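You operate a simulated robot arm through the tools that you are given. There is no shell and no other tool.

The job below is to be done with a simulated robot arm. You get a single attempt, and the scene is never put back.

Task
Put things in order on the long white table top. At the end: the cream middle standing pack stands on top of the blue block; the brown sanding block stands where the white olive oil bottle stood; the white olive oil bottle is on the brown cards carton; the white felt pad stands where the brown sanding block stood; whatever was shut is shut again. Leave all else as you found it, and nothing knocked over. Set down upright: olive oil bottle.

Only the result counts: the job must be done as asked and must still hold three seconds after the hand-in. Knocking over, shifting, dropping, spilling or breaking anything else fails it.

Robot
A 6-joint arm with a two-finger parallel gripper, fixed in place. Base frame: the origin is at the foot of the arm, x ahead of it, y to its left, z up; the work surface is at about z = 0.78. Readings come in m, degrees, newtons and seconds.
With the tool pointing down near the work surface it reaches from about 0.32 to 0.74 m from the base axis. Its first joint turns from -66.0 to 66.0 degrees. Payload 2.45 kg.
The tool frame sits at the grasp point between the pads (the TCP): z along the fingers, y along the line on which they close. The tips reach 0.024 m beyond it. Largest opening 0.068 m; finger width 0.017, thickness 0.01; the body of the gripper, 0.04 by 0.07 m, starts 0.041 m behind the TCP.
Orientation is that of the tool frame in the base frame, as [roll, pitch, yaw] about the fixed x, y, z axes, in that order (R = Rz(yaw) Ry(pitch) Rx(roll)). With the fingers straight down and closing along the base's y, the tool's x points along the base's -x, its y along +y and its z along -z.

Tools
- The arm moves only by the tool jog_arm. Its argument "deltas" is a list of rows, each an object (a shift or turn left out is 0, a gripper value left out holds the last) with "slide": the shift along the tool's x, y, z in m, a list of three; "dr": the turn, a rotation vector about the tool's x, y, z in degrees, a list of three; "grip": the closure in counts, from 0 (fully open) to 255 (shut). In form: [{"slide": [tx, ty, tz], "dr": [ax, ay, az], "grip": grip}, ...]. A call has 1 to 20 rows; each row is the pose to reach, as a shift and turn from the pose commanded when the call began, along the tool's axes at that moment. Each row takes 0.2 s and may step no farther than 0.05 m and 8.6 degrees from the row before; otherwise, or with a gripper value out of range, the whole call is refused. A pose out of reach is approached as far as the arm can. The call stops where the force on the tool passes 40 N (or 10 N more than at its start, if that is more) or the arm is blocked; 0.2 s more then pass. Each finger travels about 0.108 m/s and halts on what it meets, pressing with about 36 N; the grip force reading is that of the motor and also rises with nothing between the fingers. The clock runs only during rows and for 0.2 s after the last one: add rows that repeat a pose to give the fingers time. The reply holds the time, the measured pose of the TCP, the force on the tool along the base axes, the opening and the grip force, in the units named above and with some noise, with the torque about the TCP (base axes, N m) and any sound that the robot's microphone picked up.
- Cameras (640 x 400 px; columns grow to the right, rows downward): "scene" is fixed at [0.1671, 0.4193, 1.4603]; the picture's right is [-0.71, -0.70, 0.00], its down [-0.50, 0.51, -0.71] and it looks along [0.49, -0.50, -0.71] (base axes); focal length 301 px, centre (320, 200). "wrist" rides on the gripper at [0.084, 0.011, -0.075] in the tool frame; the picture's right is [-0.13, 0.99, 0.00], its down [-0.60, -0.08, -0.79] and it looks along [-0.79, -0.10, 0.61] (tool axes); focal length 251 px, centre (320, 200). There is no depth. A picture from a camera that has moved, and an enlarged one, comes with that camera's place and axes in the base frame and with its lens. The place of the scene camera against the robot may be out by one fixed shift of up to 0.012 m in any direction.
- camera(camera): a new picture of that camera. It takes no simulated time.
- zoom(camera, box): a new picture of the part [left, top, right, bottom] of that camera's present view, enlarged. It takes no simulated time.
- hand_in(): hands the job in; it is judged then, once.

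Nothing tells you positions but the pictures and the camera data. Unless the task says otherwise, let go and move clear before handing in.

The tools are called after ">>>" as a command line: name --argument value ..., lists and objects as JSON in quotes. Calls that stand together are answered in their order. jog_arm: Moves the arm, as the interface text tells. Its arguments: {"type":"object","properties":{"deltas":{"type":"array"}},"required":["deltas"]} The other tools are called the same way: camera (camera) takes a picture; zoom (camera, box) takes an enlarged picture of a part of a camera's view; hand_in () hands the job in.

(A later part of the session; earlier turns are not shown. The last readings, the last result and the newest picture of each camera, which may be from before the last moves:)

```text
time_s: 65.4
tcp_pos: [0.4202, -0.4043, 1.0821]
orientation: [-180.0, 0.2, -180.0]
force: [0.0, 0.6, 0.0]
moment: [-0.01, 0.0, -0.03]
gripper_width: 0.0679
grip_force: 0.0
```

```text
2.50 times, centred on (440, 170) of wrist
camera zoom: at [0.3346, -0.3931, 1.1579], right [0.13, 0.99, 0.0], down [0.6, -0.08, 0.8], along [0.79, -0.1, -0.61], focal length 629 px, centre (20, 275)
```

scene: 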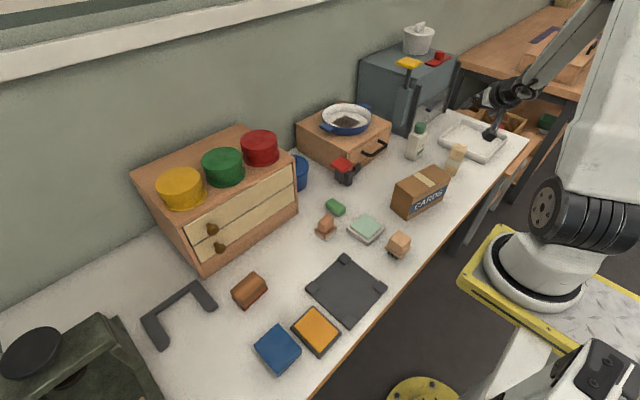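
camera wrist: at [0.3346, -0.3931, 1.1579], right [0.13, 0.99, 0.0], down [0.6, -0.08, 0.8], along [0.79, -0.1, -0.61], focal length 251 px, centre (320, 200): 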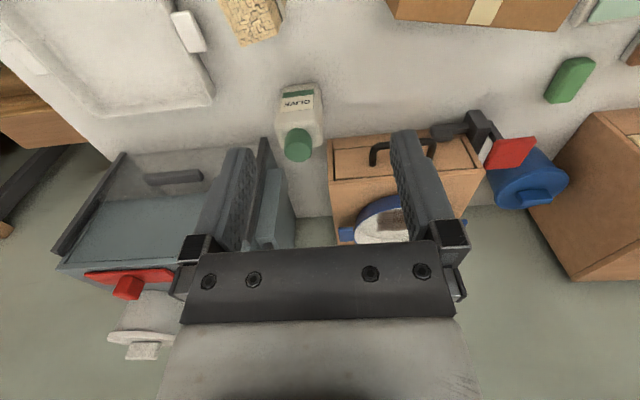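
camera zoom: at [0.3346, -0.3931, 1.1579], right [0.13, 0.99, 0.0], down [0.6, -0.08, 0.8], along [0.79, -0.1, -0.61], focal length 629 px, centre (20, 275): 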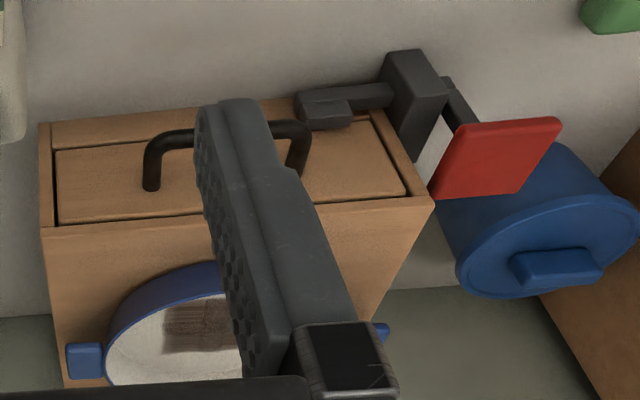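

The bottle's at about (0.547, -0.449), 5.5 cm wide in y, about 13.5 cm tall. I'll move above it and check alignment.

>>> jog_arm --deltas '[{"slide": [-0.04, -0.015, 0.0]}, {"slide": [-0.08, -0.03, 0.0]}, {"slide": [-0.11, -0.0442, 0.0]}, {"slide": [-0.1268, -0.0442, 0.03]}, {"slide": [-0.1268, -0.0442, 0.06]}, {"slide": [-0.1268, -0.0442, 0.06]}]'

>>> camera --camera "wrist"

>>> zoom --camera "scene" --box '[360, 60, 480, 180]'

```text
time_s: 66.8
tcp_pos: [0.549, -0.4479, 1.026]
orientation: [-180.0, 0.1, 180.0]
force: [-0.1, -0.7, 0.5]
moment: [-0.01, 0.02, -0.04]
gripper_width: 0.0679
grip_force: 0.1
```

```text
taken
camera wrist: at [0.4638, -0.4366, 1.1014], right [0.13, 0.99, 0.0], down [0.6, -0.08, 0.8], along [0.79, -0.1, -0.61], focal length 251 px, centre (320, 200)
```

wrist: 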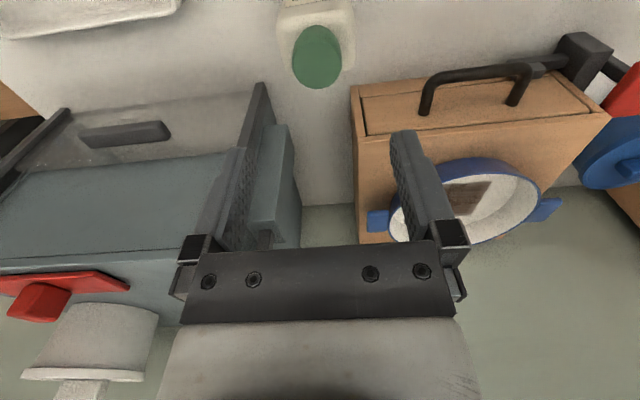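

```text
3.33 times, centred on (420, 120) of scene
camera zoom: at [0.1671, 0.4193, 1.4603], right [-0.71, -0.7, 0.0], down [-0.5, 0.51, -0.71], along [0.49, -0.5, -0.71], focal length 1004 px, centre (-13, 467)
```

zoom: 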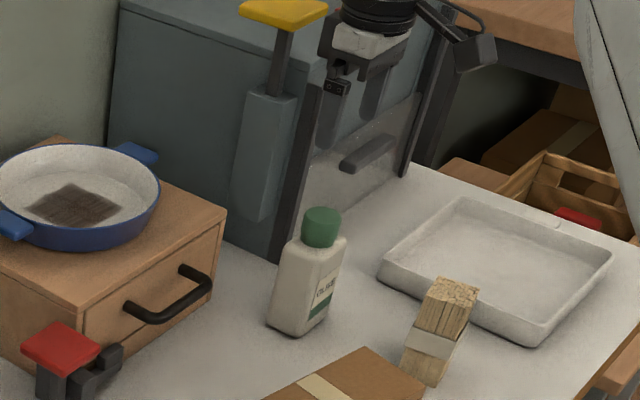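

>>> jog_arm --deltas '[{"slide": [0.002, 0, 0.045]}, {"slide": [0.002, 0, 0.09]}, {"slide": [0.002, 0, 0.12]}, {"slide": [0.002, 0, 0.138]}, {"slide": [0.002, 0, 0.138]}]'

>>> camera --camera "wrist"

>>> zoom --camera "scene" --box '[370, 90, 470, 180]'

```text
time_s: 67.8
tcp_pos: [0.5475, -0.4541, 0.9093]
orientation: [-178.8, 0.8, 180.0]
force: [-0.8, 0.7, 4.5]
moment: [-0.13, 0.07, -0.03]
gripper_width: 0.0679
grip_force: 0.0
stopped in row 4: the force on the tool passed its limit at 51 N (the readings are from after the stop); the commanded pose is now the measured one
```

```text
taken
camera wrist: at [0.461, -0.4412, 0.9821], right [0.13, 0.99, -0.02], down [0.59, -0.06, 0.8], along [0.8, -0.12, -0.59], focal length 251 px, centre (320, 200)
```

wrist: 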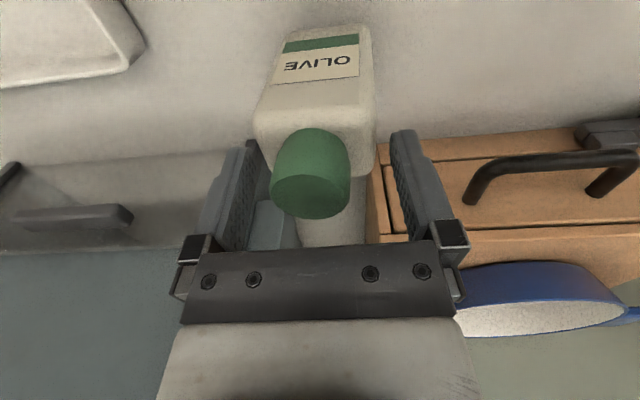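

```text
4.44 times, centred on (420, 135) of scene
camera zoom: at [0.167, 0.4193, 1.4603], right [-0.71, -0.7, 0.0], down [-0.5, 0.51, -0.71], along [0.49, -0.5, -0.71], focal length 1339 px, centre (-124, 489)
```

zoom: 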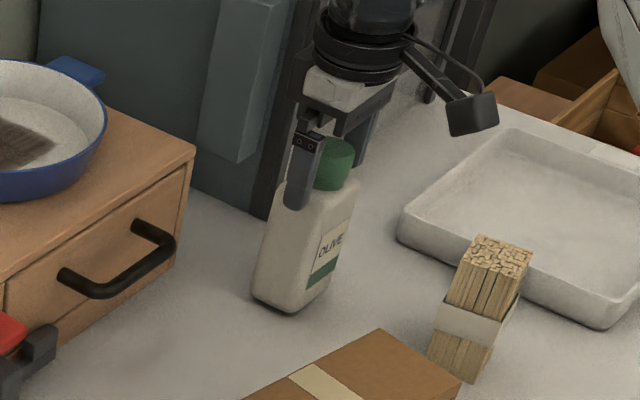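

The descent touched something (a shoulder probably). I'll back up a few cm and re-measure.

>>> jog_arm --deltas '[{"slide": [0, 0, -0.03]}, {"slide": [0, 0, -0.06]}, {"slide": [0, 0, -0.06]}]'

>>> camera --camera "wrist"

>>> zoom --camera "scene" --box '[390, 110, 450, 170]'

```text
time_s: 68.6
tcp_pos: [0.5496, -0.4528, 0.9696]
orientation: [-178.9, 0.8, 180.0]
force: [0.7, -1.0, -0.1]
moment: [0.02, 0.01, 0.02]
gripper_width: 0.068
grip_force: 0.0
```

```text
taken
camera wrist: at [0.4626, -0.4401, 1.043], right [0.13, 0.99, -0.02], down [0.59, -0.06, 0.8], along [0.79, -0.12, -0.6], focal length 251 px, centre (320, 200)
```

wrist: 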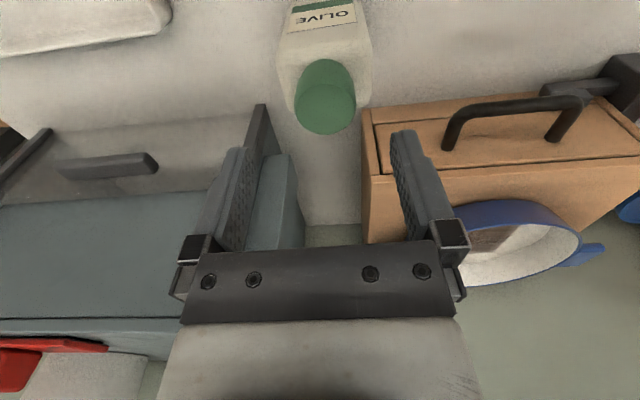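

```text
6.67 times, centred on (420, 140) of scene
camera zoom: at [0.167, 0.4193, 1.4603], right [-0.71, -0.7, 0.0], down [-0.5, 0.51, -0.71], along [0.49, -0.5, -0.71], focal length 2008 px, centre (-347, 600)
```

zoom: 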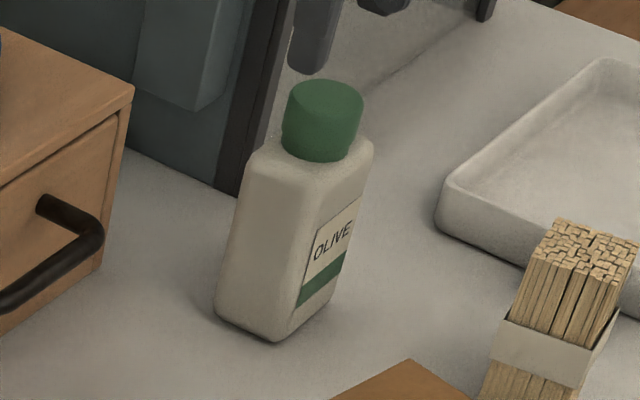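

The bottle stands still where it was. I'll grip it by the cap instead (clear of the shoulders), centred at (0.5475, -0.4505).

>>> jog_arm --deltas '[{"slide": [0.002, 0.0025, 0.02], "dr": [-1.1, 0.8, 0]}, {"slide": [0.002, 0.0025, 0.04], "dr": [-1.1, 0.8, 0]}, {"slide": [0.002, 0.0025, 0.05], "dr": [-1.1, 0.8, 0]}, {"slide": [0.002, 0.0025, 0.053], "dr": [-1.1, 0.8, 0]}, {"slide": [0.002, 0.0025, 0.053], "dr": [-1.1, 0.8, 0]}]'

>>> camera --camera "wrist"

>>> zoom --camera "scene" --box '[390, 100, 450, 170]'

```text
time_s: 69.8
tcp_pos: [0.5454, -0.4513, 0.9126]
orientation: [-179.8, 0.1, 179.9]
force: [-0.7, 1.0, -0.5]
moment: [-0.02, 0.03, -0.01]
gripper_width: 0.0682
grip_force: 0.1
```

```text
taken
camera wrist: at [0.46, -0.4404, 0.989], right [0.13, 0.99, 0.0], down [0.6, -0.08, 0.79], along [0.79, -0.11, -0.61], focal length 251 px, centre (320, 200)
```

wrist: 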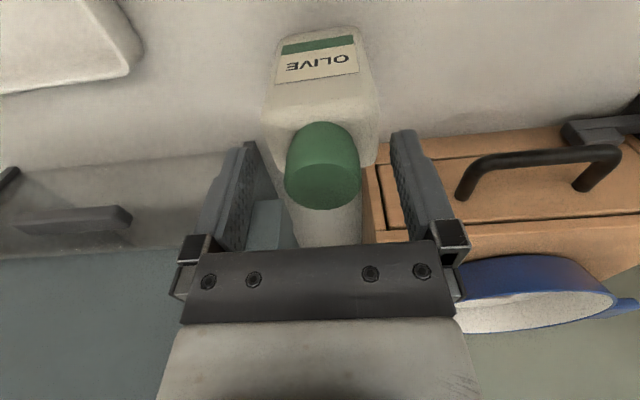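

```text
5.71 times, centred on (420, 135) of scene
camera zoom: at [0.1671, 0.4193, 1.4603], right [-0.71, -0.7, 0.0], down [-0.5, 0.51, -0.71], along [0.49, -0.5, -0.71], focal length 1721 px, centre (-251, 571)
```

zoom: 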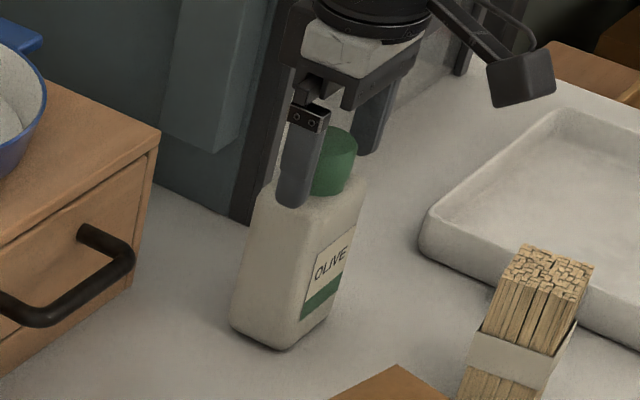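

>>> jog_arm --deltas '[{"grip": 255}, {"grip": 255}, {"grip": 255}, {"slide": [0, 0, -0.01], "grip": 255}, {"slide": [0, 0, -0.03], "grip": 255}, {"slide": [0, 0, -0.05], "grip": 255}, {"slide": [0, 0, -0.05], "grip": 255}]'

>>> camera --camera "wrist"

>>> zoom --camera "scene" --box '[380, 90, 460, 180]'

```text
time_s: 71.4
tcp_pos: [0.5441, -0.4504, 0.9639]
orientation: [-179.9, 0.0, 179.9]
force: [0.2, -0.2, -2.5]
moment: [-0.04, 0.01, 0.02]
gripper_width: 0.0362
grip_force: 35.9
```

```text
taken
camera wrist: at [0.4589, -0.4396, 1.0399], right [0.13, 0.99, 0.0], down [0.6, -0.08, 0.79], along [0.79, -0.11, -0.61], focal length 251 px, centre (320, 200)
```

wrist: 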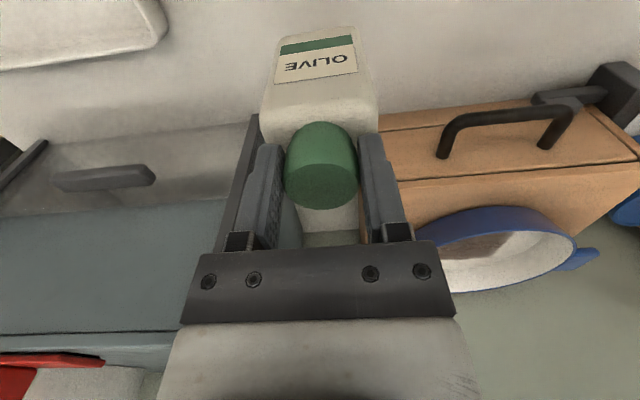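

```text
4.44 times, centred on (420, 135) of scene
camera zoom: at [0.1671, 0.4192, 1.4603], right [-0.71, -0.7, 0.0], down [-0.5, 0.51, -0.71], along [0.49, -0.5, -0.71], focal length 1339 px, centre (-124, 489)
```

zoom: 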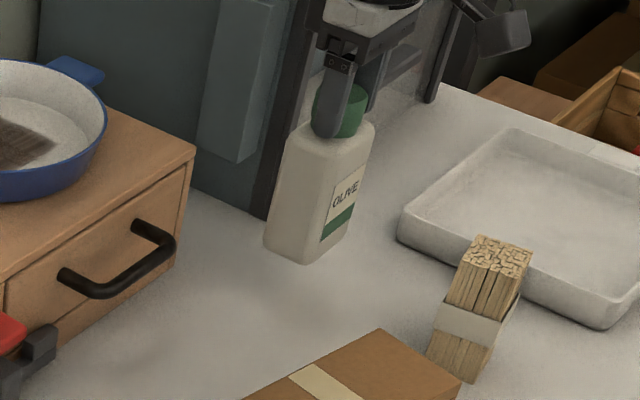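

Bottle lifted upright; it weighs roughly 2.5 N by the reading. I'll carry it above the paddle and re-read the weight.

>>> jog_arm --deltas '[{"slide": [0, 0, -0.03], "grip": 255}, {"slide": [0, 0, -0.065]}, {"slide": [0, 0, -0.1]}, {"slide": [0, 0, -0.125]}, {"slide": [0, 0, -0.125]}, {"slide": [0, 0, -0.125]}]'

>>> jog_arm --deltas '[{"slide": [-0.005, 0.03, 0]}, {"slide": [-0.015, 0.07, 0]}, {"slide": [-0.025, 0.11, 0]}, {"slide": [-0.035, 0.15, 0]}, {"slide": [-0.045, 0.19, 0]}, {"slide": [-0.06, 0.23, 0]}, {"slide": [-0.07, 0.265, 0]}, {"slide": [-0.08, 0.295, 0]}, {"slide": [-0.083, 0.306, 0]}, {"slide": [-0.083, 0.306, 0]}, {"slide": [-0.083, 0.306, 0]}]'

>>> camera --camera "wrist"

>>> zoom --camera "scene" --box '[290, 60, 430, 200]'

```text
time_s: 72.8
tcp_pos: [0.5428, -0.4512, 1.0884]
orientation: [-179.8, 0.0, 180.0]
force: [-0.3, 0.3, -2.7]
moment: [0.02, -0.03, -0.01]
gripper_width: 0.0361
grip_force: 36.6
```

```text
time_s: 75.2
tcp_pos: [0.6298, -0.1452, 1.0866]
orientation: [-179.9, 0.0, 179.9]
force: [-0.3, -0.7, -2.1]
moment: [0.02, 0.01, 0.0]
gripper_width: 0.0362
grip_force: 35.4
```

```text
taken
camera wrist: at [0.5438, -0.1338, 1.1627], right [0.13, 0.99, 0.0], down [0.6, -0.08, 0.79], along [0.79, -0.11, -0.61], focal length 251 px, centre (320, 200)
```

wrist: 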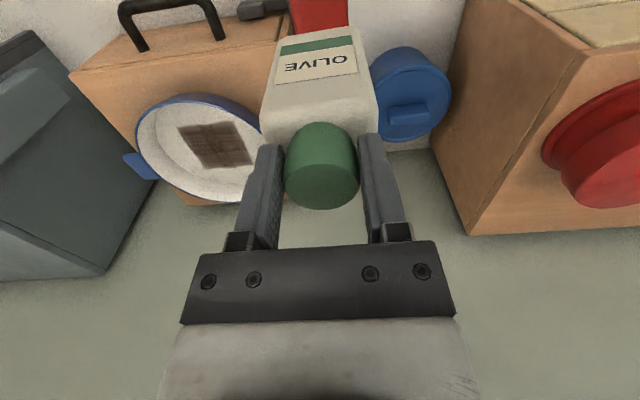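

```text
2.86 times, centred on (360, 130) of scene
camera zoom: at [0.1671, 0.4193, 1.4603], right [-0.71, -0.7, 0.0], down [-0.5, 0.51, -0.71], along [0.49, -0.5, -0.71], focal length 860 px, centre (206, 400)
```

zoom: 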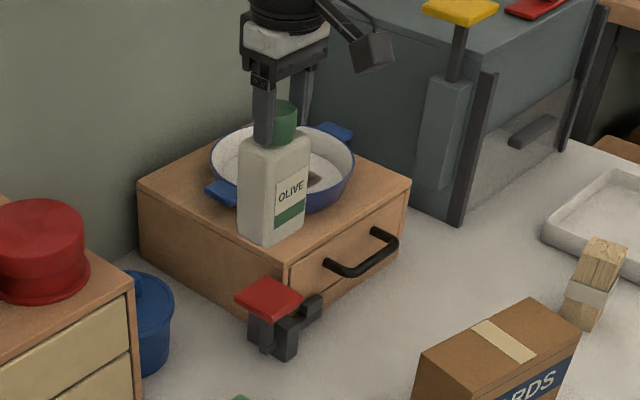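

>>> jog_arm --deltas '[{"slide": [0.002, 0.007, 0.03]}, {"slide": [0.002, 0.007, 0.06]}, {"slide": [0.002, 0.007, 0.07]}, {"slide": [0.002, 0.007, 0.076]}, {"slide": [0.002, 0.007, 0.082]}, {"slide": [0.002, 0.007, 0.085]}, {"slide": [0.002, 0.007, 0.085]}]'

>>> camera --camera "wrist"

>>> zoom --camera "scene" --box '[300, 90, 410, 200]'

```text
time_s: 76.8
tcp_pos: [0.6258, -0.1387, 1.0041]
orientation: [-179.9, 0.0, 179.9]
force: [-0.6, 0.4, -0.5]
moment: [-0.03, -0.01, -0.03]
gripper_width: 0.0364
grip_force: 36.3
```

```text
taken
camera wrist: at [0.5415, -0.1267, 1.0793], right [0.13, 0.99, 0.0], down [0.6, -0.08, 0.79], along [0.79, -0.11, -0.61], focal length 251 px, centre (320, 200)
```

wrist: 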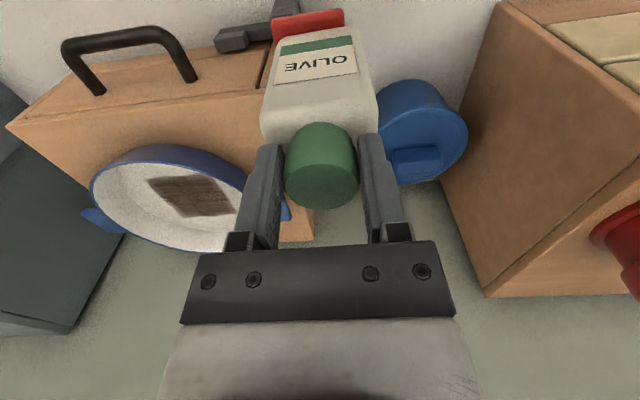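

```text
3.64 times, centred on (355, 145) of scene
camera zoom: at [0.1671, 0.4193, 1.4603], right [-0.71, -0.7, 0.0], down [-0.5, 0.51, -0.71], along [0.49, -0.5, -0.71], focal length 1095 px, centre (193, 400)
```

zoom: 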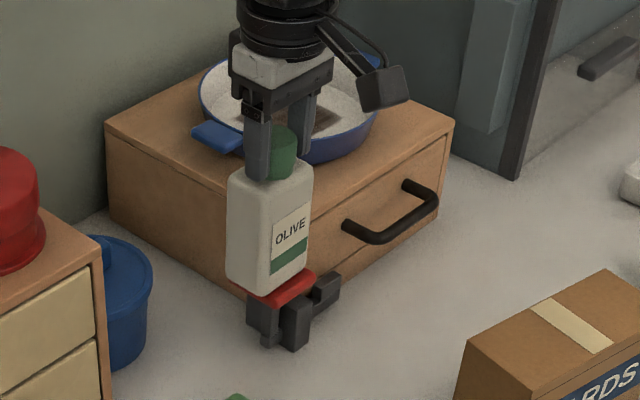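

>>> jog_arm --deltas '[{"slide": [0, 0, 0.003]}, {"slide": [0, 0, 0.006]}, {"slide": [0, 0, 0.009]}, {"slide": [0, 0, 0.009]}]'

>>> zoom --camera "scene" --box '[300, 90, 410, 200]'

```text
time_s: 77.8
tcp_pos: [0.6267, -0.1377, 0.9962]
orientation: [-179.8, 0.4, 179.8]
force: [-5.5, 1.9, 21.2]
moment: [0.4, 0.5, 0.02]
gripper_width: 0.0362
grip_force: 35.9
```

```text
3.64 times, centred on (355, 145) of scene
camera zoom: at [0.1665, 0.4194, 1.4603], right [-0.71, -0.7, 0.0], down [-0.5, 0.51, -0.71], along [0.5, -0.5, -0.71], focal length 1095 px, centre (193, 400)
```

zoom: 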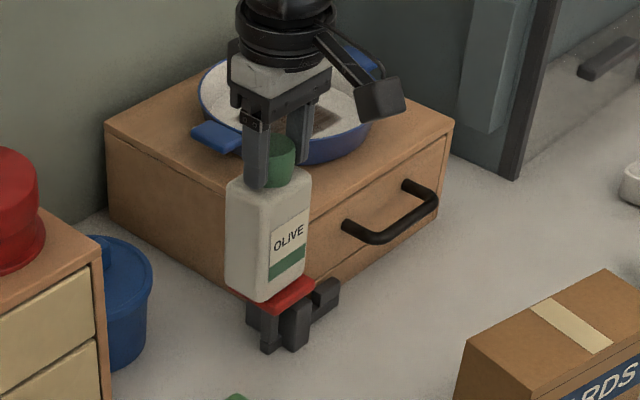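

>>> jog_arm --deltas '[{"slide": [0, 0, -0.001]}, {"slide": [0, 0, -0.002]}, {"slide": [0, 0, -0.0025]}, {"slide": [0, 0, -0.0025]}]'

>>> jog_arm --deltas '[{"slide": [0, 0, 0]}, {"slide": [0, 0, 0]}]'

>>> jog_arm --deltas '[{"slide": [0, 0, -0.001]}, {"slide": [0, 0, -0.001]}]'

```text
time_s: 78.8
tcp_pos: [0.6272, -0.1363, 0.9968]
orientation: [-179.8, 0.2, 179.8]
force: [1.9, -1.0, 8.6]
moment: [0.04, -0.68, -0.05]
gripper_width: 0.0366
grip_force: 35.5
```

```text
time_s: 79.4
tcp_pos: [0.6265, -0.1372, 0.9961]
orientation: [-179.9, 0.0, -180.0]
force: [2.1, -1.4, 5.6]
moment: [-0.08, -0.44, -0.09]
gripper_width: 0.0362
grip_force: 35.8
```

```text
time_s: 80.0
tcp_pos: [0.6262, -0.1376, 0.9976]
orientation: [-179.9, 0.0, 179.9]
force: [0.3, 0.5, 1.5]
moment: [0.21, -0.13, 0.02]
gripper_width: 0.0363
grip_force: 35.6
```

>>> jog_arm --deltas '[{"slide": [0, 0, -0.001]}, {"slide": [0, 0, -0.001]}, {"slide": [0, 0, -0.001]}]'

>>> jog_arm --deltas '[{"slide": [0, 0, -0.001]}, {"slide": [0, 0, -0.001]}, {"slide": [0, 0, -0.001]}]'

>>> jog_arm --deltas '[{"slide": [0, 0, -0.001]}, {"slide": [0, 0, -0.001]}, {"slide": [0, 0, -0.001]}]'

```text
time_s: 80.8
tcp_pos: [0.6258, -0.1373, 0.9983]
orientation: [-179.9, -0.1, 179.9]
force: [0.2, 0.9, -0.4]
moment: [0.04, 0.04, -0.01]
gripper_width: 0.0365
grip_force: 35.9
```

```text
time_s: 81.6
tcp_pos: [0.6276, -0.1366, 0.9995]
orientation: [-179.9, 0.0, 179.8]
force: [0.3, -0.4, -0.8]
moment: [0.02, 0.0, -0.03]
gripper_width: 0.0363
grip_force: 36.1
```

```text
time_s: 82.4
tcp_pos: [0.6264, -0.1381, 1.0003]
orientation: [-179.9, 0.1, 179.9]
force: [0.2, -0.3, -0.8]
moment: [0.06, -0.09, 0.0]
gripper_width: 0.0365
grip_force: 35.5
```

The bottle's weight exceeds the spring force (~0.7 N margin), so it will hold the paddle down. Setting it down and releasing.

>>> jog_arm --deltas '[{"slide": [0, 0, 0.0015], "grip": 255}, {"slide": [0, 0, 0.003], "grip": 255}, {"slide": [0, 0, 0.003], "grip": 170}, {"slide": [0, 0, 0.003], "grip": 100}, {"slide": [0, 0, 0.003], "grip": 0}, {"slide": [0, 0, 0.003], "grip": 0}, {"slide": [0, 0, 0.003], "grip": 0}]'

>>> zoom --camera "scene" --box '[300, 90, 410, 200]'

>>> camera --camera "wrist"

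```text
time_s: 84.0
tcp_pos: [0.6266, -0.138, 0.9979]
orientation: [-179.9, 0.1, 180.0]
force: [0.1, 0.1, 1.2]
moment: [0.0, -0.01, -0.01]
gripper_width: 0.0683
grip_force: 0.1
```

```text
3.64 times, centred on (355, 145) of scene
camera zoom: at [0.1671, 0.4193, 1.4603], right [-0.71, -0.7, 0.0], down [-0.5, 0.51, -0.71], along [0.49, -0.5, -0.71], focal length 1095 px, centre (193, 400)
```

zoom: 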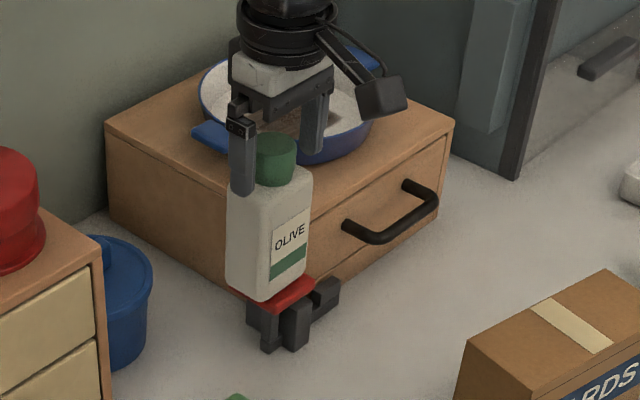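

```text
taken
camera wrist: at [0.5415, -0.1267, 1.0732], right [0.13, 0.99, 0.0], down [0.6, -0.08, 0.79], along [0.79, -0.11, -0.61], focal length 251 px, centre (320, 200)
```

wrist: 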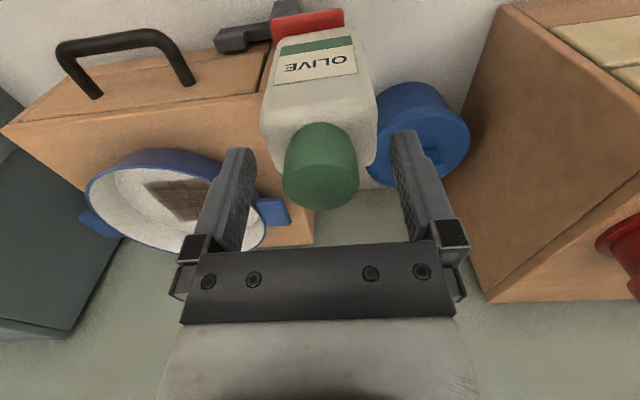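

The bottle stands on the lowered paddle. I'll retreat straight up and measure the drawer handle.

>>> jog_arm --deltas '[{"slide": [0, 0, -0.04]}, {"slide": [0, 0, -0.085]}, {"slide": [0.04, 0, -0.1]}, {"slide": [0.08, -0.02, -0.1]}, {"slide": [0.11, -0.06, -0.1]}, {"slide": [0.14, -0.1, -0.1]}, {"slide": [0.17, -0.13, -0.1]}, {"slide": [0.18, -0.15, -0.08]}, {"slide": [0.18, -0.15, -0.07]}]'

>>> camera --camera "wrist"

>>> zoom --camera "scene" --box '[300, 100, 410, 200]'

```text
time_s: 86.0
tcp_pos: [0.447, -0.2889, 1.0674]
orientation: [-179.8, 0.1, 179.9]
force: [0.1, 0.0, -0.5]
moment: [0.0, -0.03, -0.01]
gripper_width: 0.0677
grip_force: 0.0
```

```text
taken
camera wrist: at [0.3614, -0.2772, 1.1434], right [0.13, 0.99, 0.0], down [0.6, -0.08, 0.79], along [0.79, -0.11, -0.61], focal length 251 px, centre (320, 200)
```

wrist: 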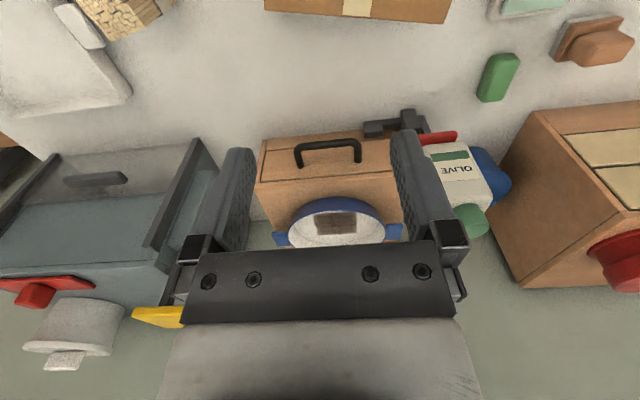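

```text
4.00 times, centred on (355, 150) of scene
camera zoom: at [0.1671, 0.4193, 1.4603], right [-0.71, -0.7, 0.0], down [-0.5, 0.51, -0.71], along [0.49, -0.5, -0.71], focal length 1205 px, centre (180, 400)
```

zoom: 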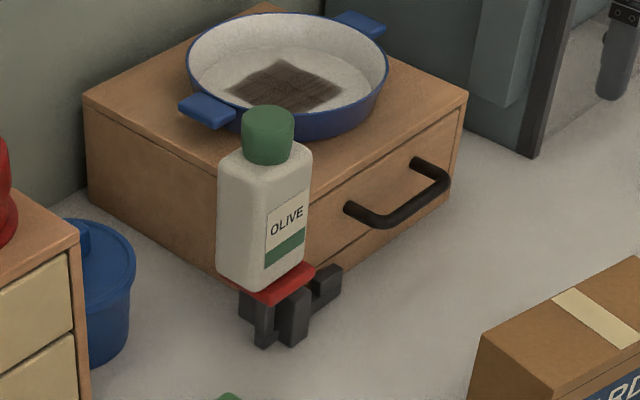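

>>> zoom --camera "wrist" --box '[240, 90, 440, 220]'

```text
3.08 times, centred on (340, 155) of wrist
camera zoom: at [0.3614, -0.2772, 1.1434], right [0.13, 0.99, 0.0], down [0.6, -0.08, 0.79], along [0.79, -0.11, -0.61], focal length 774 px, centre (258, 338)
```

zoom: 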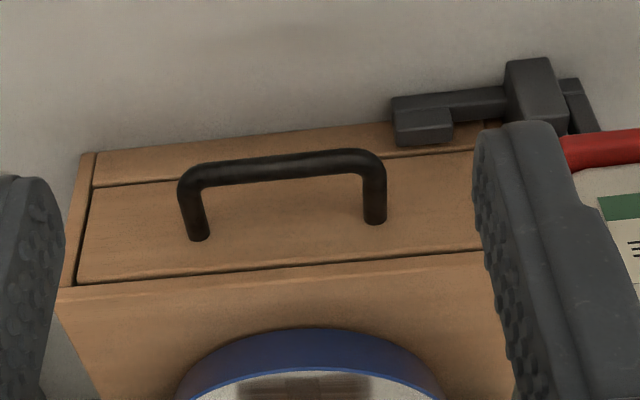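

Handle bar: centre about (0.600, -0.298, 0.858), along y, about 3 cm in front of the drawer. I'll turn the tool 90° so the fingers straddle the bar, with a partial opening.

>>> jog_arm --deltas '[{"dr": [0, 0, -8], "grip": 145}, {"dr": [0, 0, -16]}, {"dr": [0, 0, -24]}, {"dr": [0, 0, -32]}, {"dr": [0, 0, -40]}, {"dr": [0, 0, -48]}, {"dr": [0, 0, -56]}, {"dr": [0, 0, -64]}, {"dr": [0, 0, -72]}, {"dr": [0, 0, -80]}, {"dr": [0, 0, -88]}, {"dr": [0, 0, -90]}, {"dr": [0, 0, -90]}]'

```text
time_s: 88.8
tcp_pos: [0.4453, -0.2868, 1.0687]
orientation: [-180.0, -0.1, -89.9]
force: [0.2, -0.6, 0.3]
moment: [0.04, -0.01, 0.01]
gripper_width: 0.0292
grip_force: 0.0
```

>>> jog_arm --deltas '[{"slide": [0.004, -0.04, 0]}, {"slide": [0.008, -0.08, 0]}, {"slide": [0.012, -0.12, 0.02]}, {"slide": [0.013, -0.155, 0.04]}, {"slide": [0.013, -0.155, 0.08]}, {"slide": [0.013, -0.155, 0.11]}, {"slide": [0.013, -0.155, 0.11]}]'

>>> camera --camera "wrist"

>>> zoom --camera "scene" --box '[320, 80, 430, 180]'

```text
time_s: 90.4
tcp_pos: [0.6009, -0.3004, 0.9538]
orientation: [-179.8, -0.1, -90.0]
force: [0.1, 0.3, 0.6]
moment: [0.01, 0.02, 0.04]
gripper_width: 0.0292
grip_force: 0.1
```

```text
taken
camera wrist: at [0.5889, -0.3849, 1.0307], right [-0.99, 0.13, 0.0], down [0.08, 0.61, 0.79], along [0.11, 0.78, -0.61], focal length 251 px, centre (320, 200)
```

wrist: 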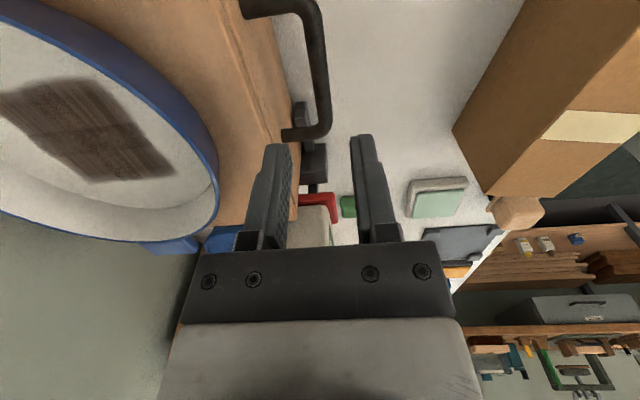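

```text
4.00 times, centred on (375, 130) of scene
camera zoom: at [0.1671, 0.4193, 1.4603], right [-0.71, -0.7, 0.0], down [-0.5, 0.51, -0.71], along [0.49, -0.5, -0.71], focal length 1205 px, centre (100, 480)
```

zoom: 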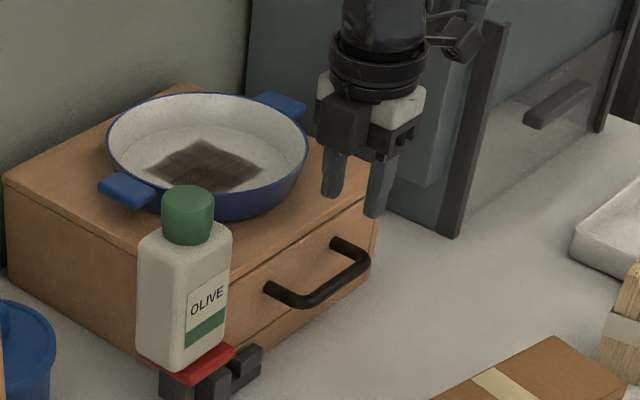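

>>> zoom --camera "wrist" --box '[200, 0, 400, 200]'

```text
2.00 times, centred on (300, 100) of wrist
camera zoom: at [0.5889, -0.3849, 1.0307], right [-0.99, 0.13, 0.0], down [0.08, 0.61, 0.79], along [0.11, 0.78, -0.61], focal length 503 px, centre (360, 400)
```

zoom: 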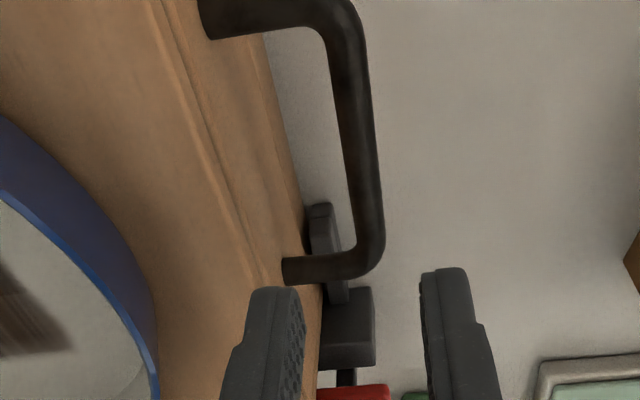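

>>> jog_arm --deltas '[{"slide": [0, 0, 0.03]}, {"slide": [0, 0, 0.06]}, {"slide": [0, 0, 0.08]}, {"slide": [0, 0, 0.092]}, {"slide": [0, 0, 0.092]}]'

>>> jog_arm --deltas '[{"grip": 255}, {"grip": 255}, {"grip": 255}]'

>>> zoom --camera "scene" --box '[310, 90, 430, 200]'

```text
time_s: 91.6
tcp_pos: [0.6023, -0.3007, 0.865]
orientation: [-179.9, -0.1, -90.1]
force: [0.8, -0.9, -0.2]
moment: [-0.01, 0.0, 0.01]
gripper_width: 0.0292
grip_force: 0.0
```

```text
time_s: 92.4
tcp_pos: [0.6032, -0.3001, 0.864]
orientation: [180.0, -0.1, -90.2]
force: [-5.6, 0.4, -0.2]
moment: [0.05, 0.05, -0.52]
gripper_width: 0.0115
grip_force: 31.8
```

```text
3.64 times, centred on (370, 145) of scene
camera zoom: at [0.1669, 0.4193, 1.4603], right [-0.71, -0.7, 0.0], down [-0.5, 0.51, -0.71], along [0.49, -0.5, -0.71], focal length 1095 px, centre (138, 400)
```

zoom: 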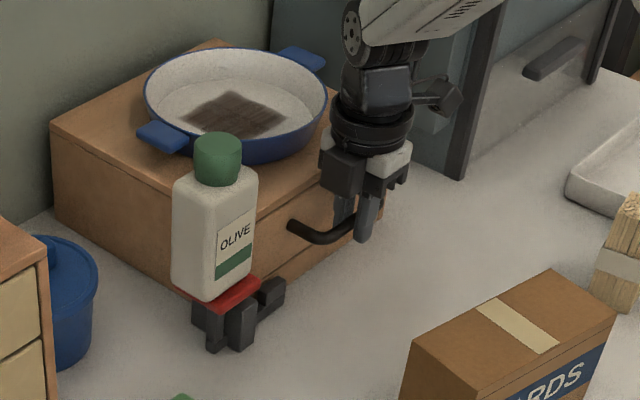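

Handle gripped (11.5 mm). Pulling gently.

>>> jog_arm --deltas '[{"slide": [0, 0.006, 0]}, {"slide": [0, 0.012, 0]}, {"slide": [0, 0.018, 0]}, {"slide": [0, 0.024, 0]}, {"slide": [0, 0.03, 0]}, {"slide": [0, 0.036, 0]}, {"slide": [0, 0.042, 0]}, {"slide": [0, 0.05, 0]}]'

>>> zoom --camera "scene" --box '[310, 90, 430, 200]'

```text
time_s: 94.2
tcp_pos: [0.5519, -0.2995, 0.8656]
orientation: [-180.0, -0.2, -90.2]
force: [0.9, 13.8, -5.7]
moment: [0.75, -0.02, -0.46]
gripper_width: 0.0118
grip_force: 32.1
```

```text
3.64 times, centred on (370, 145) of scene
camera zoom: at [0.1672, 0.4195, 1.4602], right [-0.71, -0.7, 0.0], down [-0.5, 0.51, -0.71], along [0.49, -0.5, -0.71], focal length 1095 px, centre (138, 400)
```

zoom: 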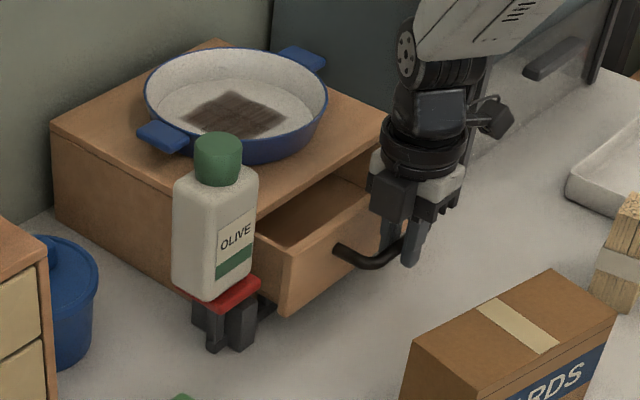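

The drawer opens. Pulling further, to about 11 cm in total.

>>> jog_arm --deltas '[{"slide": [0, 0.01, 0]}, {"slide": [0, 0.02, 0]}, {"slide": [0, 0.03, 0]}, {"slide": [0, 0.04, 0]}, {"slide": [0, 0.05, 0]}, {"slide": [0, 0.06, 0]}]'

>>> zoom --camera "scene" --box '[310, 90, 450, 210]'

>>> camera --camera "wrist"

```text
time_s: 95.6
tcp_pos: [0.4896, -0.2997, 0.8654]
orientation: [179.9, 0.0, -90.2]
force: [0.2, 15.0, -17.8]
moment: [0.04, 0.0, -0.36]
gripper_width: 0.0113
grip_force: 32.1
```

```text
3.33 times, centred on (380, 150) of scene
camera zoom: at [0.1673, 0.4195, 1.4602], right [-0.71, -0.7, 0.0], down [-0.5, 0.51, -0.71], along [0.49, -0.5, -0.71], focal length 1004 px, centre (120, 367)
```

zoom: 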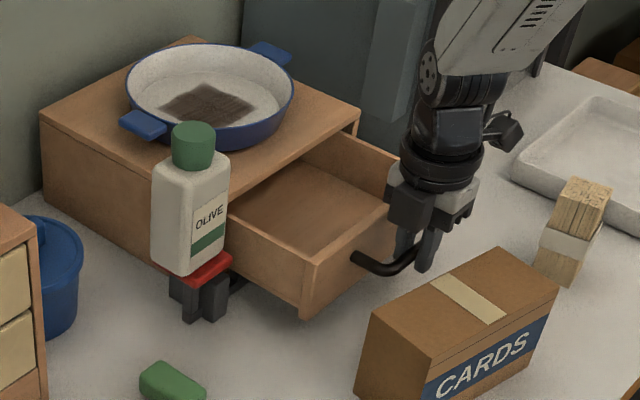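

```text
taken
camera wrist: at [0.4782, -0.3849, 0.9413], right [-0.99, 0.13, 0.0], down [0.08, 0.6, 0.79], along [0.1, 0.79, -0.61], focal length 251 px, centre (320, 200)
```

wrist: 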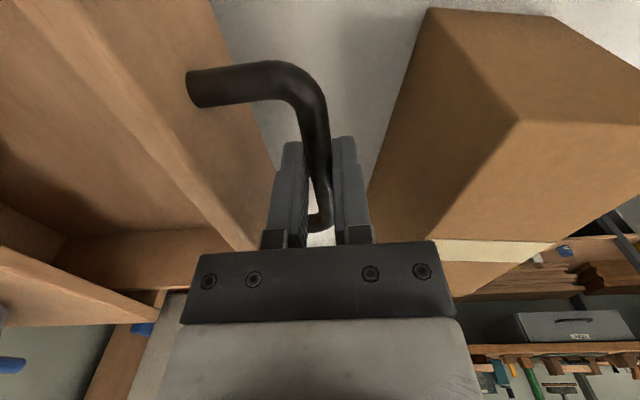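

The front part of this drawer looks empty as well; I'll release and look inside properly.

>>> jog_arm --deltas '[{"grip": 145}, {"grip": 145}, {"slide": [0, 0, -0.03]}, {"slide": [0, 0, -0.07]}, {"slide": [0, 0, -0.11]}, {"slide": [0, 0, -0.15]}, {"slide": [0, 0.02, -0.18]}]'

>>> camera --camera "scene"

```text
time_s: 97.2
tcp_pos: [0.4679, -0.3, 1.0515]
orientation: [180.0, -0.1, -90.0]
force: [-0.8, 0.5, 0.2]
moment: [0.0, -0.01, -0.02]
gripper_width: 0.0292
grip_force: 0.1
```

```text
taken
```

scene: 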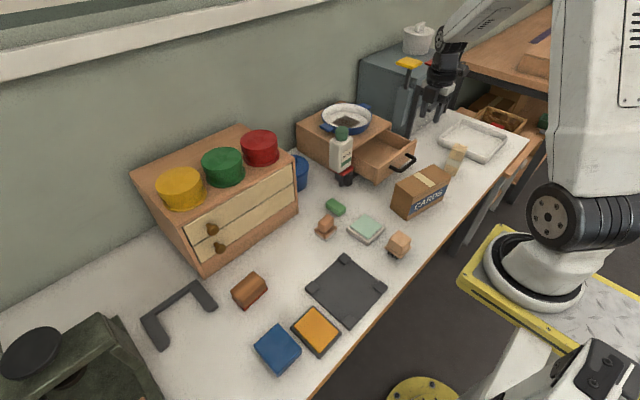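

Turn the camera back to face the drawer.

>>> jog_arm --deltas '[{"dr": [0, 0, 8]}, {"dr": [0, 0, 16]}, {"dr": [0, 0, 24]}, {"dr": [0, 0, 32]}, {"dr": [0, 0, 40]}, {"dr": [0, 0, 48]}, {"dr": [0, 0, 56]}, {"dr": [0, 0, 64]}, {"dr": [0, 0, 72]}, {"dr": [0, 0, 80]}, {"dr": [0, 0, 88]}, {"dr": [0, 0, 90]}, {"dr": [0, 0, 90]}]'

>>> camera --camera "wrist"

>>> zoom --camera "scene" --box '[320, 100, 430, 190]'

```text
time_s: 100.0
tcp_pos: [0.4701, -0.2997, 1.0455]
orientation: [-179.8, 0.1, 179.8]
force: [0.1, -0.6, 0.4]
moment: [0.0, 0.0, -0.02]
gripper_width: 0.0293
grip_force: 0.0
```

```text
taken
camera wrist: at [0.3856, -0.289, 1.1216], right [0.13, 0.99, 0.0], down [0.6, -0.08, 0.79], along [0.79, -0.11, -0.61], focal length 251 px, centre (320, 200)
```

wrist: 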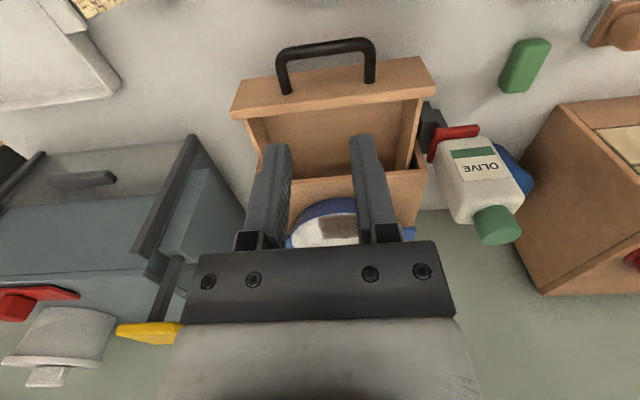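

```text
4.44 times, centred on (375, 145) of scene
camera zoom: at [0.1671, 0.4193, 1.4603], right [-0.71, -0.7, 0.0], down [-0.5, 0.51, -0.71], along [0.49, -0.5, -0.71], focal length 1339 px, centre (76, 444)
```

zoom: 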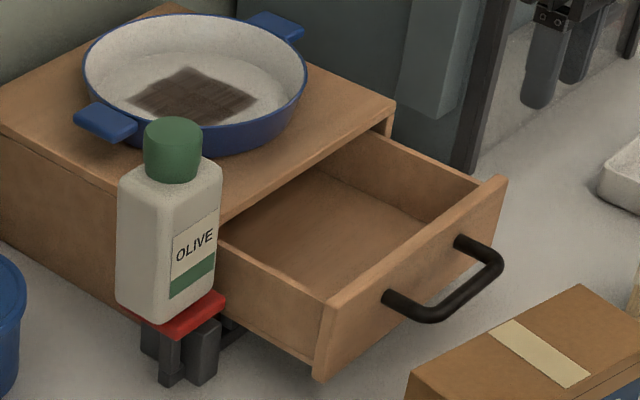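

>>> zoom --camera "wrist" --box '[225, 30, 445, 230]'

>>> jog_arm --deltas '[{"slide": [0.03, 0, 0.02], "grip": 0}, {"slide": [0.05, 0, 0.05], "grip": 0}, {"slide": [0.05, 0, 0.07], "grip": 0}]'

>>> zoom --camera "wrist" --box '[225, 30, 445, 230]'

```text
2.00 times, centred on (335, 130) of wrist
camera zoom: at [0.3856, -0.289, 1.1216], right [0.13, 0.99, 0.0], down [0.6, -0.08, 0.79], along [0.79, -0.11, -0.61], focal length 503 px, centre (290, 340)
```

zoom: 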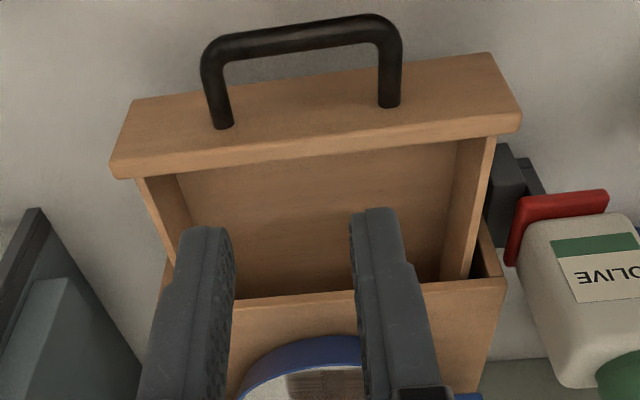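

```text
time_s: 100.8
tcp_pos: [0.4205, -0.2976, 0.9764]
orientation: [-179.9, 0.1, 179.8]
force: [-0.4, -0.3, 0.4]
moment: [0.01, 0.03, -0.01]
gripper_width: 0.0679
grip_force: 0.1
```

```text
2.00 times, centred on (335, 130) of wrist
camera zoom: at [0.3354, -0.2868, 1.0516], right [0.13, 0.99, 0.0], down [0.6, -0.08, 0.79], along [0.79, -0.11, -0.61], focal length 503 px, centre (290, 340)
```

zoom: 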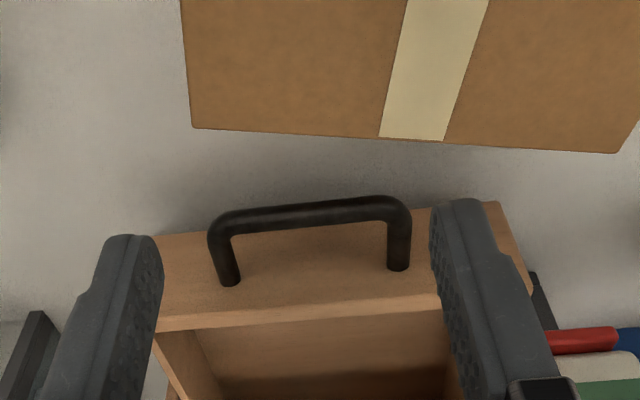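

>>> jog_arm --deltas '[{"dr": [0, -8, 0]}, {"dr": [0, -16, 0]}, {"dr": [0, -22, 0]}, {"dr": [0, -22, 0]}]'

>>> camera --camera "wrist"

>>> zoom --camera "wrist" --box '[235, 80, 435, 240]'

```text
time_s: 101.8
tcp_pos: [0.4212, -0.299, 0.9771]
orientation: [-179.8, 22.1, 179.8]
force: [0.3, 0.1, 0.0]
moment: [0.05, 0.02, -0.01]
gripper_width: 0.068
grip_force: 0.0
```

```text
taken
camera wrist: at [0.314, -0.288, 1.0151], right [0.12, 0.99, 0.05], down [0.26, -0.08, 0.96], along [0.96, -0.11, -0.27], focal length 251 px, centre (320, 200)
```

wrist: 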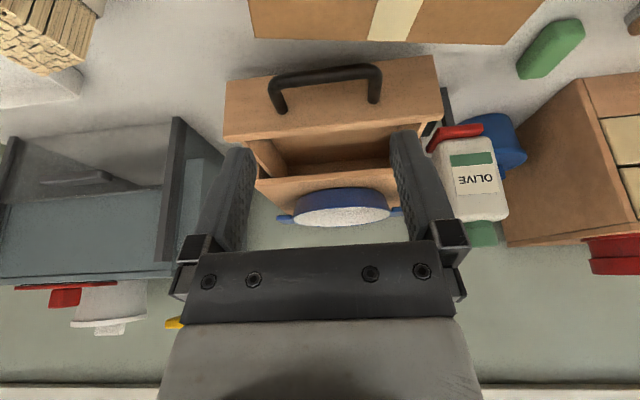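

```text
2.50 times, centred on (335, 160) of wrist
camera zoom: at [0.314, -0.288, 1.0151], right [0.12, 0.99, 0.05], down [0.26, -0.08, 0.96], along [0.96, -0.11, -0.27], focal length 629 px, centre (282, 300)
```

zoom: 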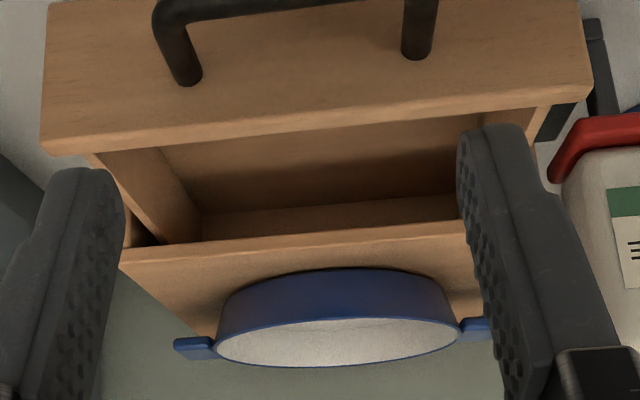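

This drawer is empty too. I'll push it shut again by the handle bar while the latch is still held down.

>>> jog_arm --deltas '[{"dr": [0, 8, 0], "grip": 255}, {"dr": [0, 16, 0]}, {"dr": [0, 22, 0]}, {"dr": [0, 22, 0]}]'

>>> camera --camera "wrist"

```text
time_s: 102.8
tcp_pos: [0.421, -0.3007, 0.9762]
orientation: [-179.8, -0.1, -180.0]
force: [0.0, 0.8, 0.3]
moment: [-0.01, -0.01, 0.01]
gripper_width: 0.0002
grip_force: 24.0
```

```text
taken
camera wrist: at [0.336, -0.2893, 1.0516], right [0.13, 0.99, 0.0], down [0.6, -0.08, 0.79], along [0.79, -0.11, -0.61], focal length 251 px, centre (320, 200)
```

wrist: 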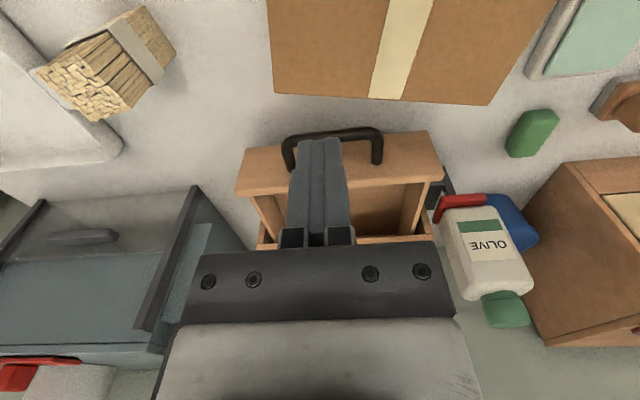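

>>> jog_arm --deltas '[{"slide": [-0.042, 0, 0]}, {"slide": [-0.042, 0, 0.04]}, {"slide": [-0.042, 0, 0.08]}, {"slide": [-0.042, 0, 0.112]}, {"slide": [-0.042, 0, 0.112]}]'

>>> jog_arm --deltas '[{"slide": [-0.015, 0, 0]}, {"slide": [-0.03, 0, 0]}, {"slide": [-0.045, 0, 0]}, {"slide": [-0.06, 0, 0]}, {"slide": [-0.075, 0, 0]}, {"slide": [-0.09, 0, 0]}, {"slide": [-0.105, 0, 0]}, {"slide": [-0.115, 0, 0]}, {"slide": [-0.12, 0, 0]}, {"slide": [-0.125, 0, 0]}, {"slide": [-0.128, 0, 0]}, {"slide": [-0.13, 0, 0]}]'

>>> zoom --camera "scene" --box '[310, 90, 430, 200]'

```text
time_s: 104.0
tcp_pos: [0.4629, -0.302, 0.8613]
orientation: [-179.8, 0.1, 180.0]
force: [0.3, 0.8, 0.0]
moment: [-0.01, 0.01, -0.01]
gripper_width: 0.0
grip_force: 23.6
```

```text
time_s: 106.6
tcp_pos: [0.5886, -0.2995, 0.8626]
orientation: [179.8, -0.5, 179.7]
force: [-38.4, 3.7, 13.9]
moment: [-0.28, 0.06, -0.07]
gripper_width: 0.0
grip_force: 23.4
```

```text
3.64 times, centred on (370, 145) of scene
camera zoom: at [0.1659, 0.4195, 1.4604], right [-0.71, -0.7, 0.0], down [-0.5, 0.51, -0.71], along [0.5, -0.5, -0.71], focal length 1095 px, centre (138, 400)
```

zoom: 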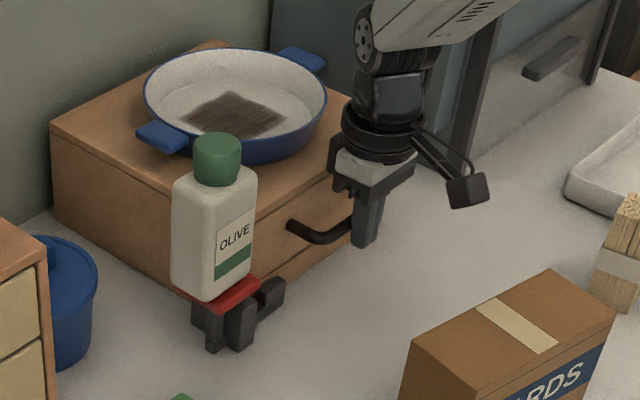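

The drawer is shut. Backing off and inspecting the grey cabinet again from lower down.

>>> jog_arm --deltas '[{"slide": [0.02, 0, 0]}, {"slide": [0.05, 0, 0]}, {"slide": [0.08, 0, -0.02]}, {"slide": [0.1, 0, -0.06]}, {"slide": [0.12, -0.01, -0.1]}, {"slide": [0.13, -0.04, -0.13]}, {"slide": [0.15, -0.08, -0.14]}, {"slide": [0.17, -0.12, -0.14]}, {"slide": [0.19, -0.16, -0.14]}, {"slide": [0.2, -0.2, -0.14]}, {"slide": [0.2, -0.2, -0.14]}]'

>>> camera --camera "wrist"

```text
time_s: 109.0
tcp_pos: [0.3961, -0.5022, 1.0054]
orientation: [-179.9, 0.1, 179.9]
force: [0.5, 0.1, 1.0]
moment: [0.01, -0.04, -0.02]
gripper_width: 0.0
grip_force: 23.5
```

```text
taken
camera wrist: at [0.3109, -0.4914, 1.0807], right [0.13, 0.99, 0.0], down [0.6, -0.08, 0.79], along [0.79, -0.11, -0.61], focal length 251 px, centre (320, 200)
```

wrist: 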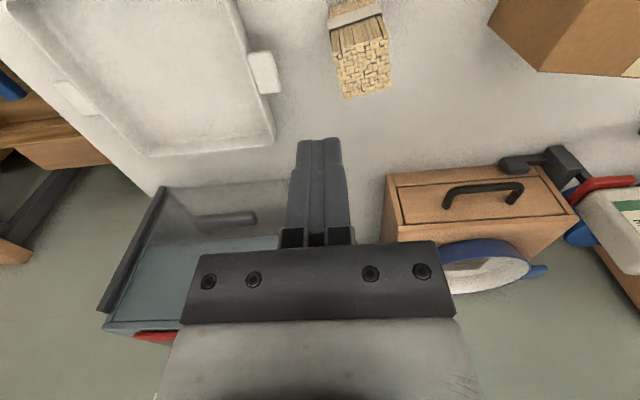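

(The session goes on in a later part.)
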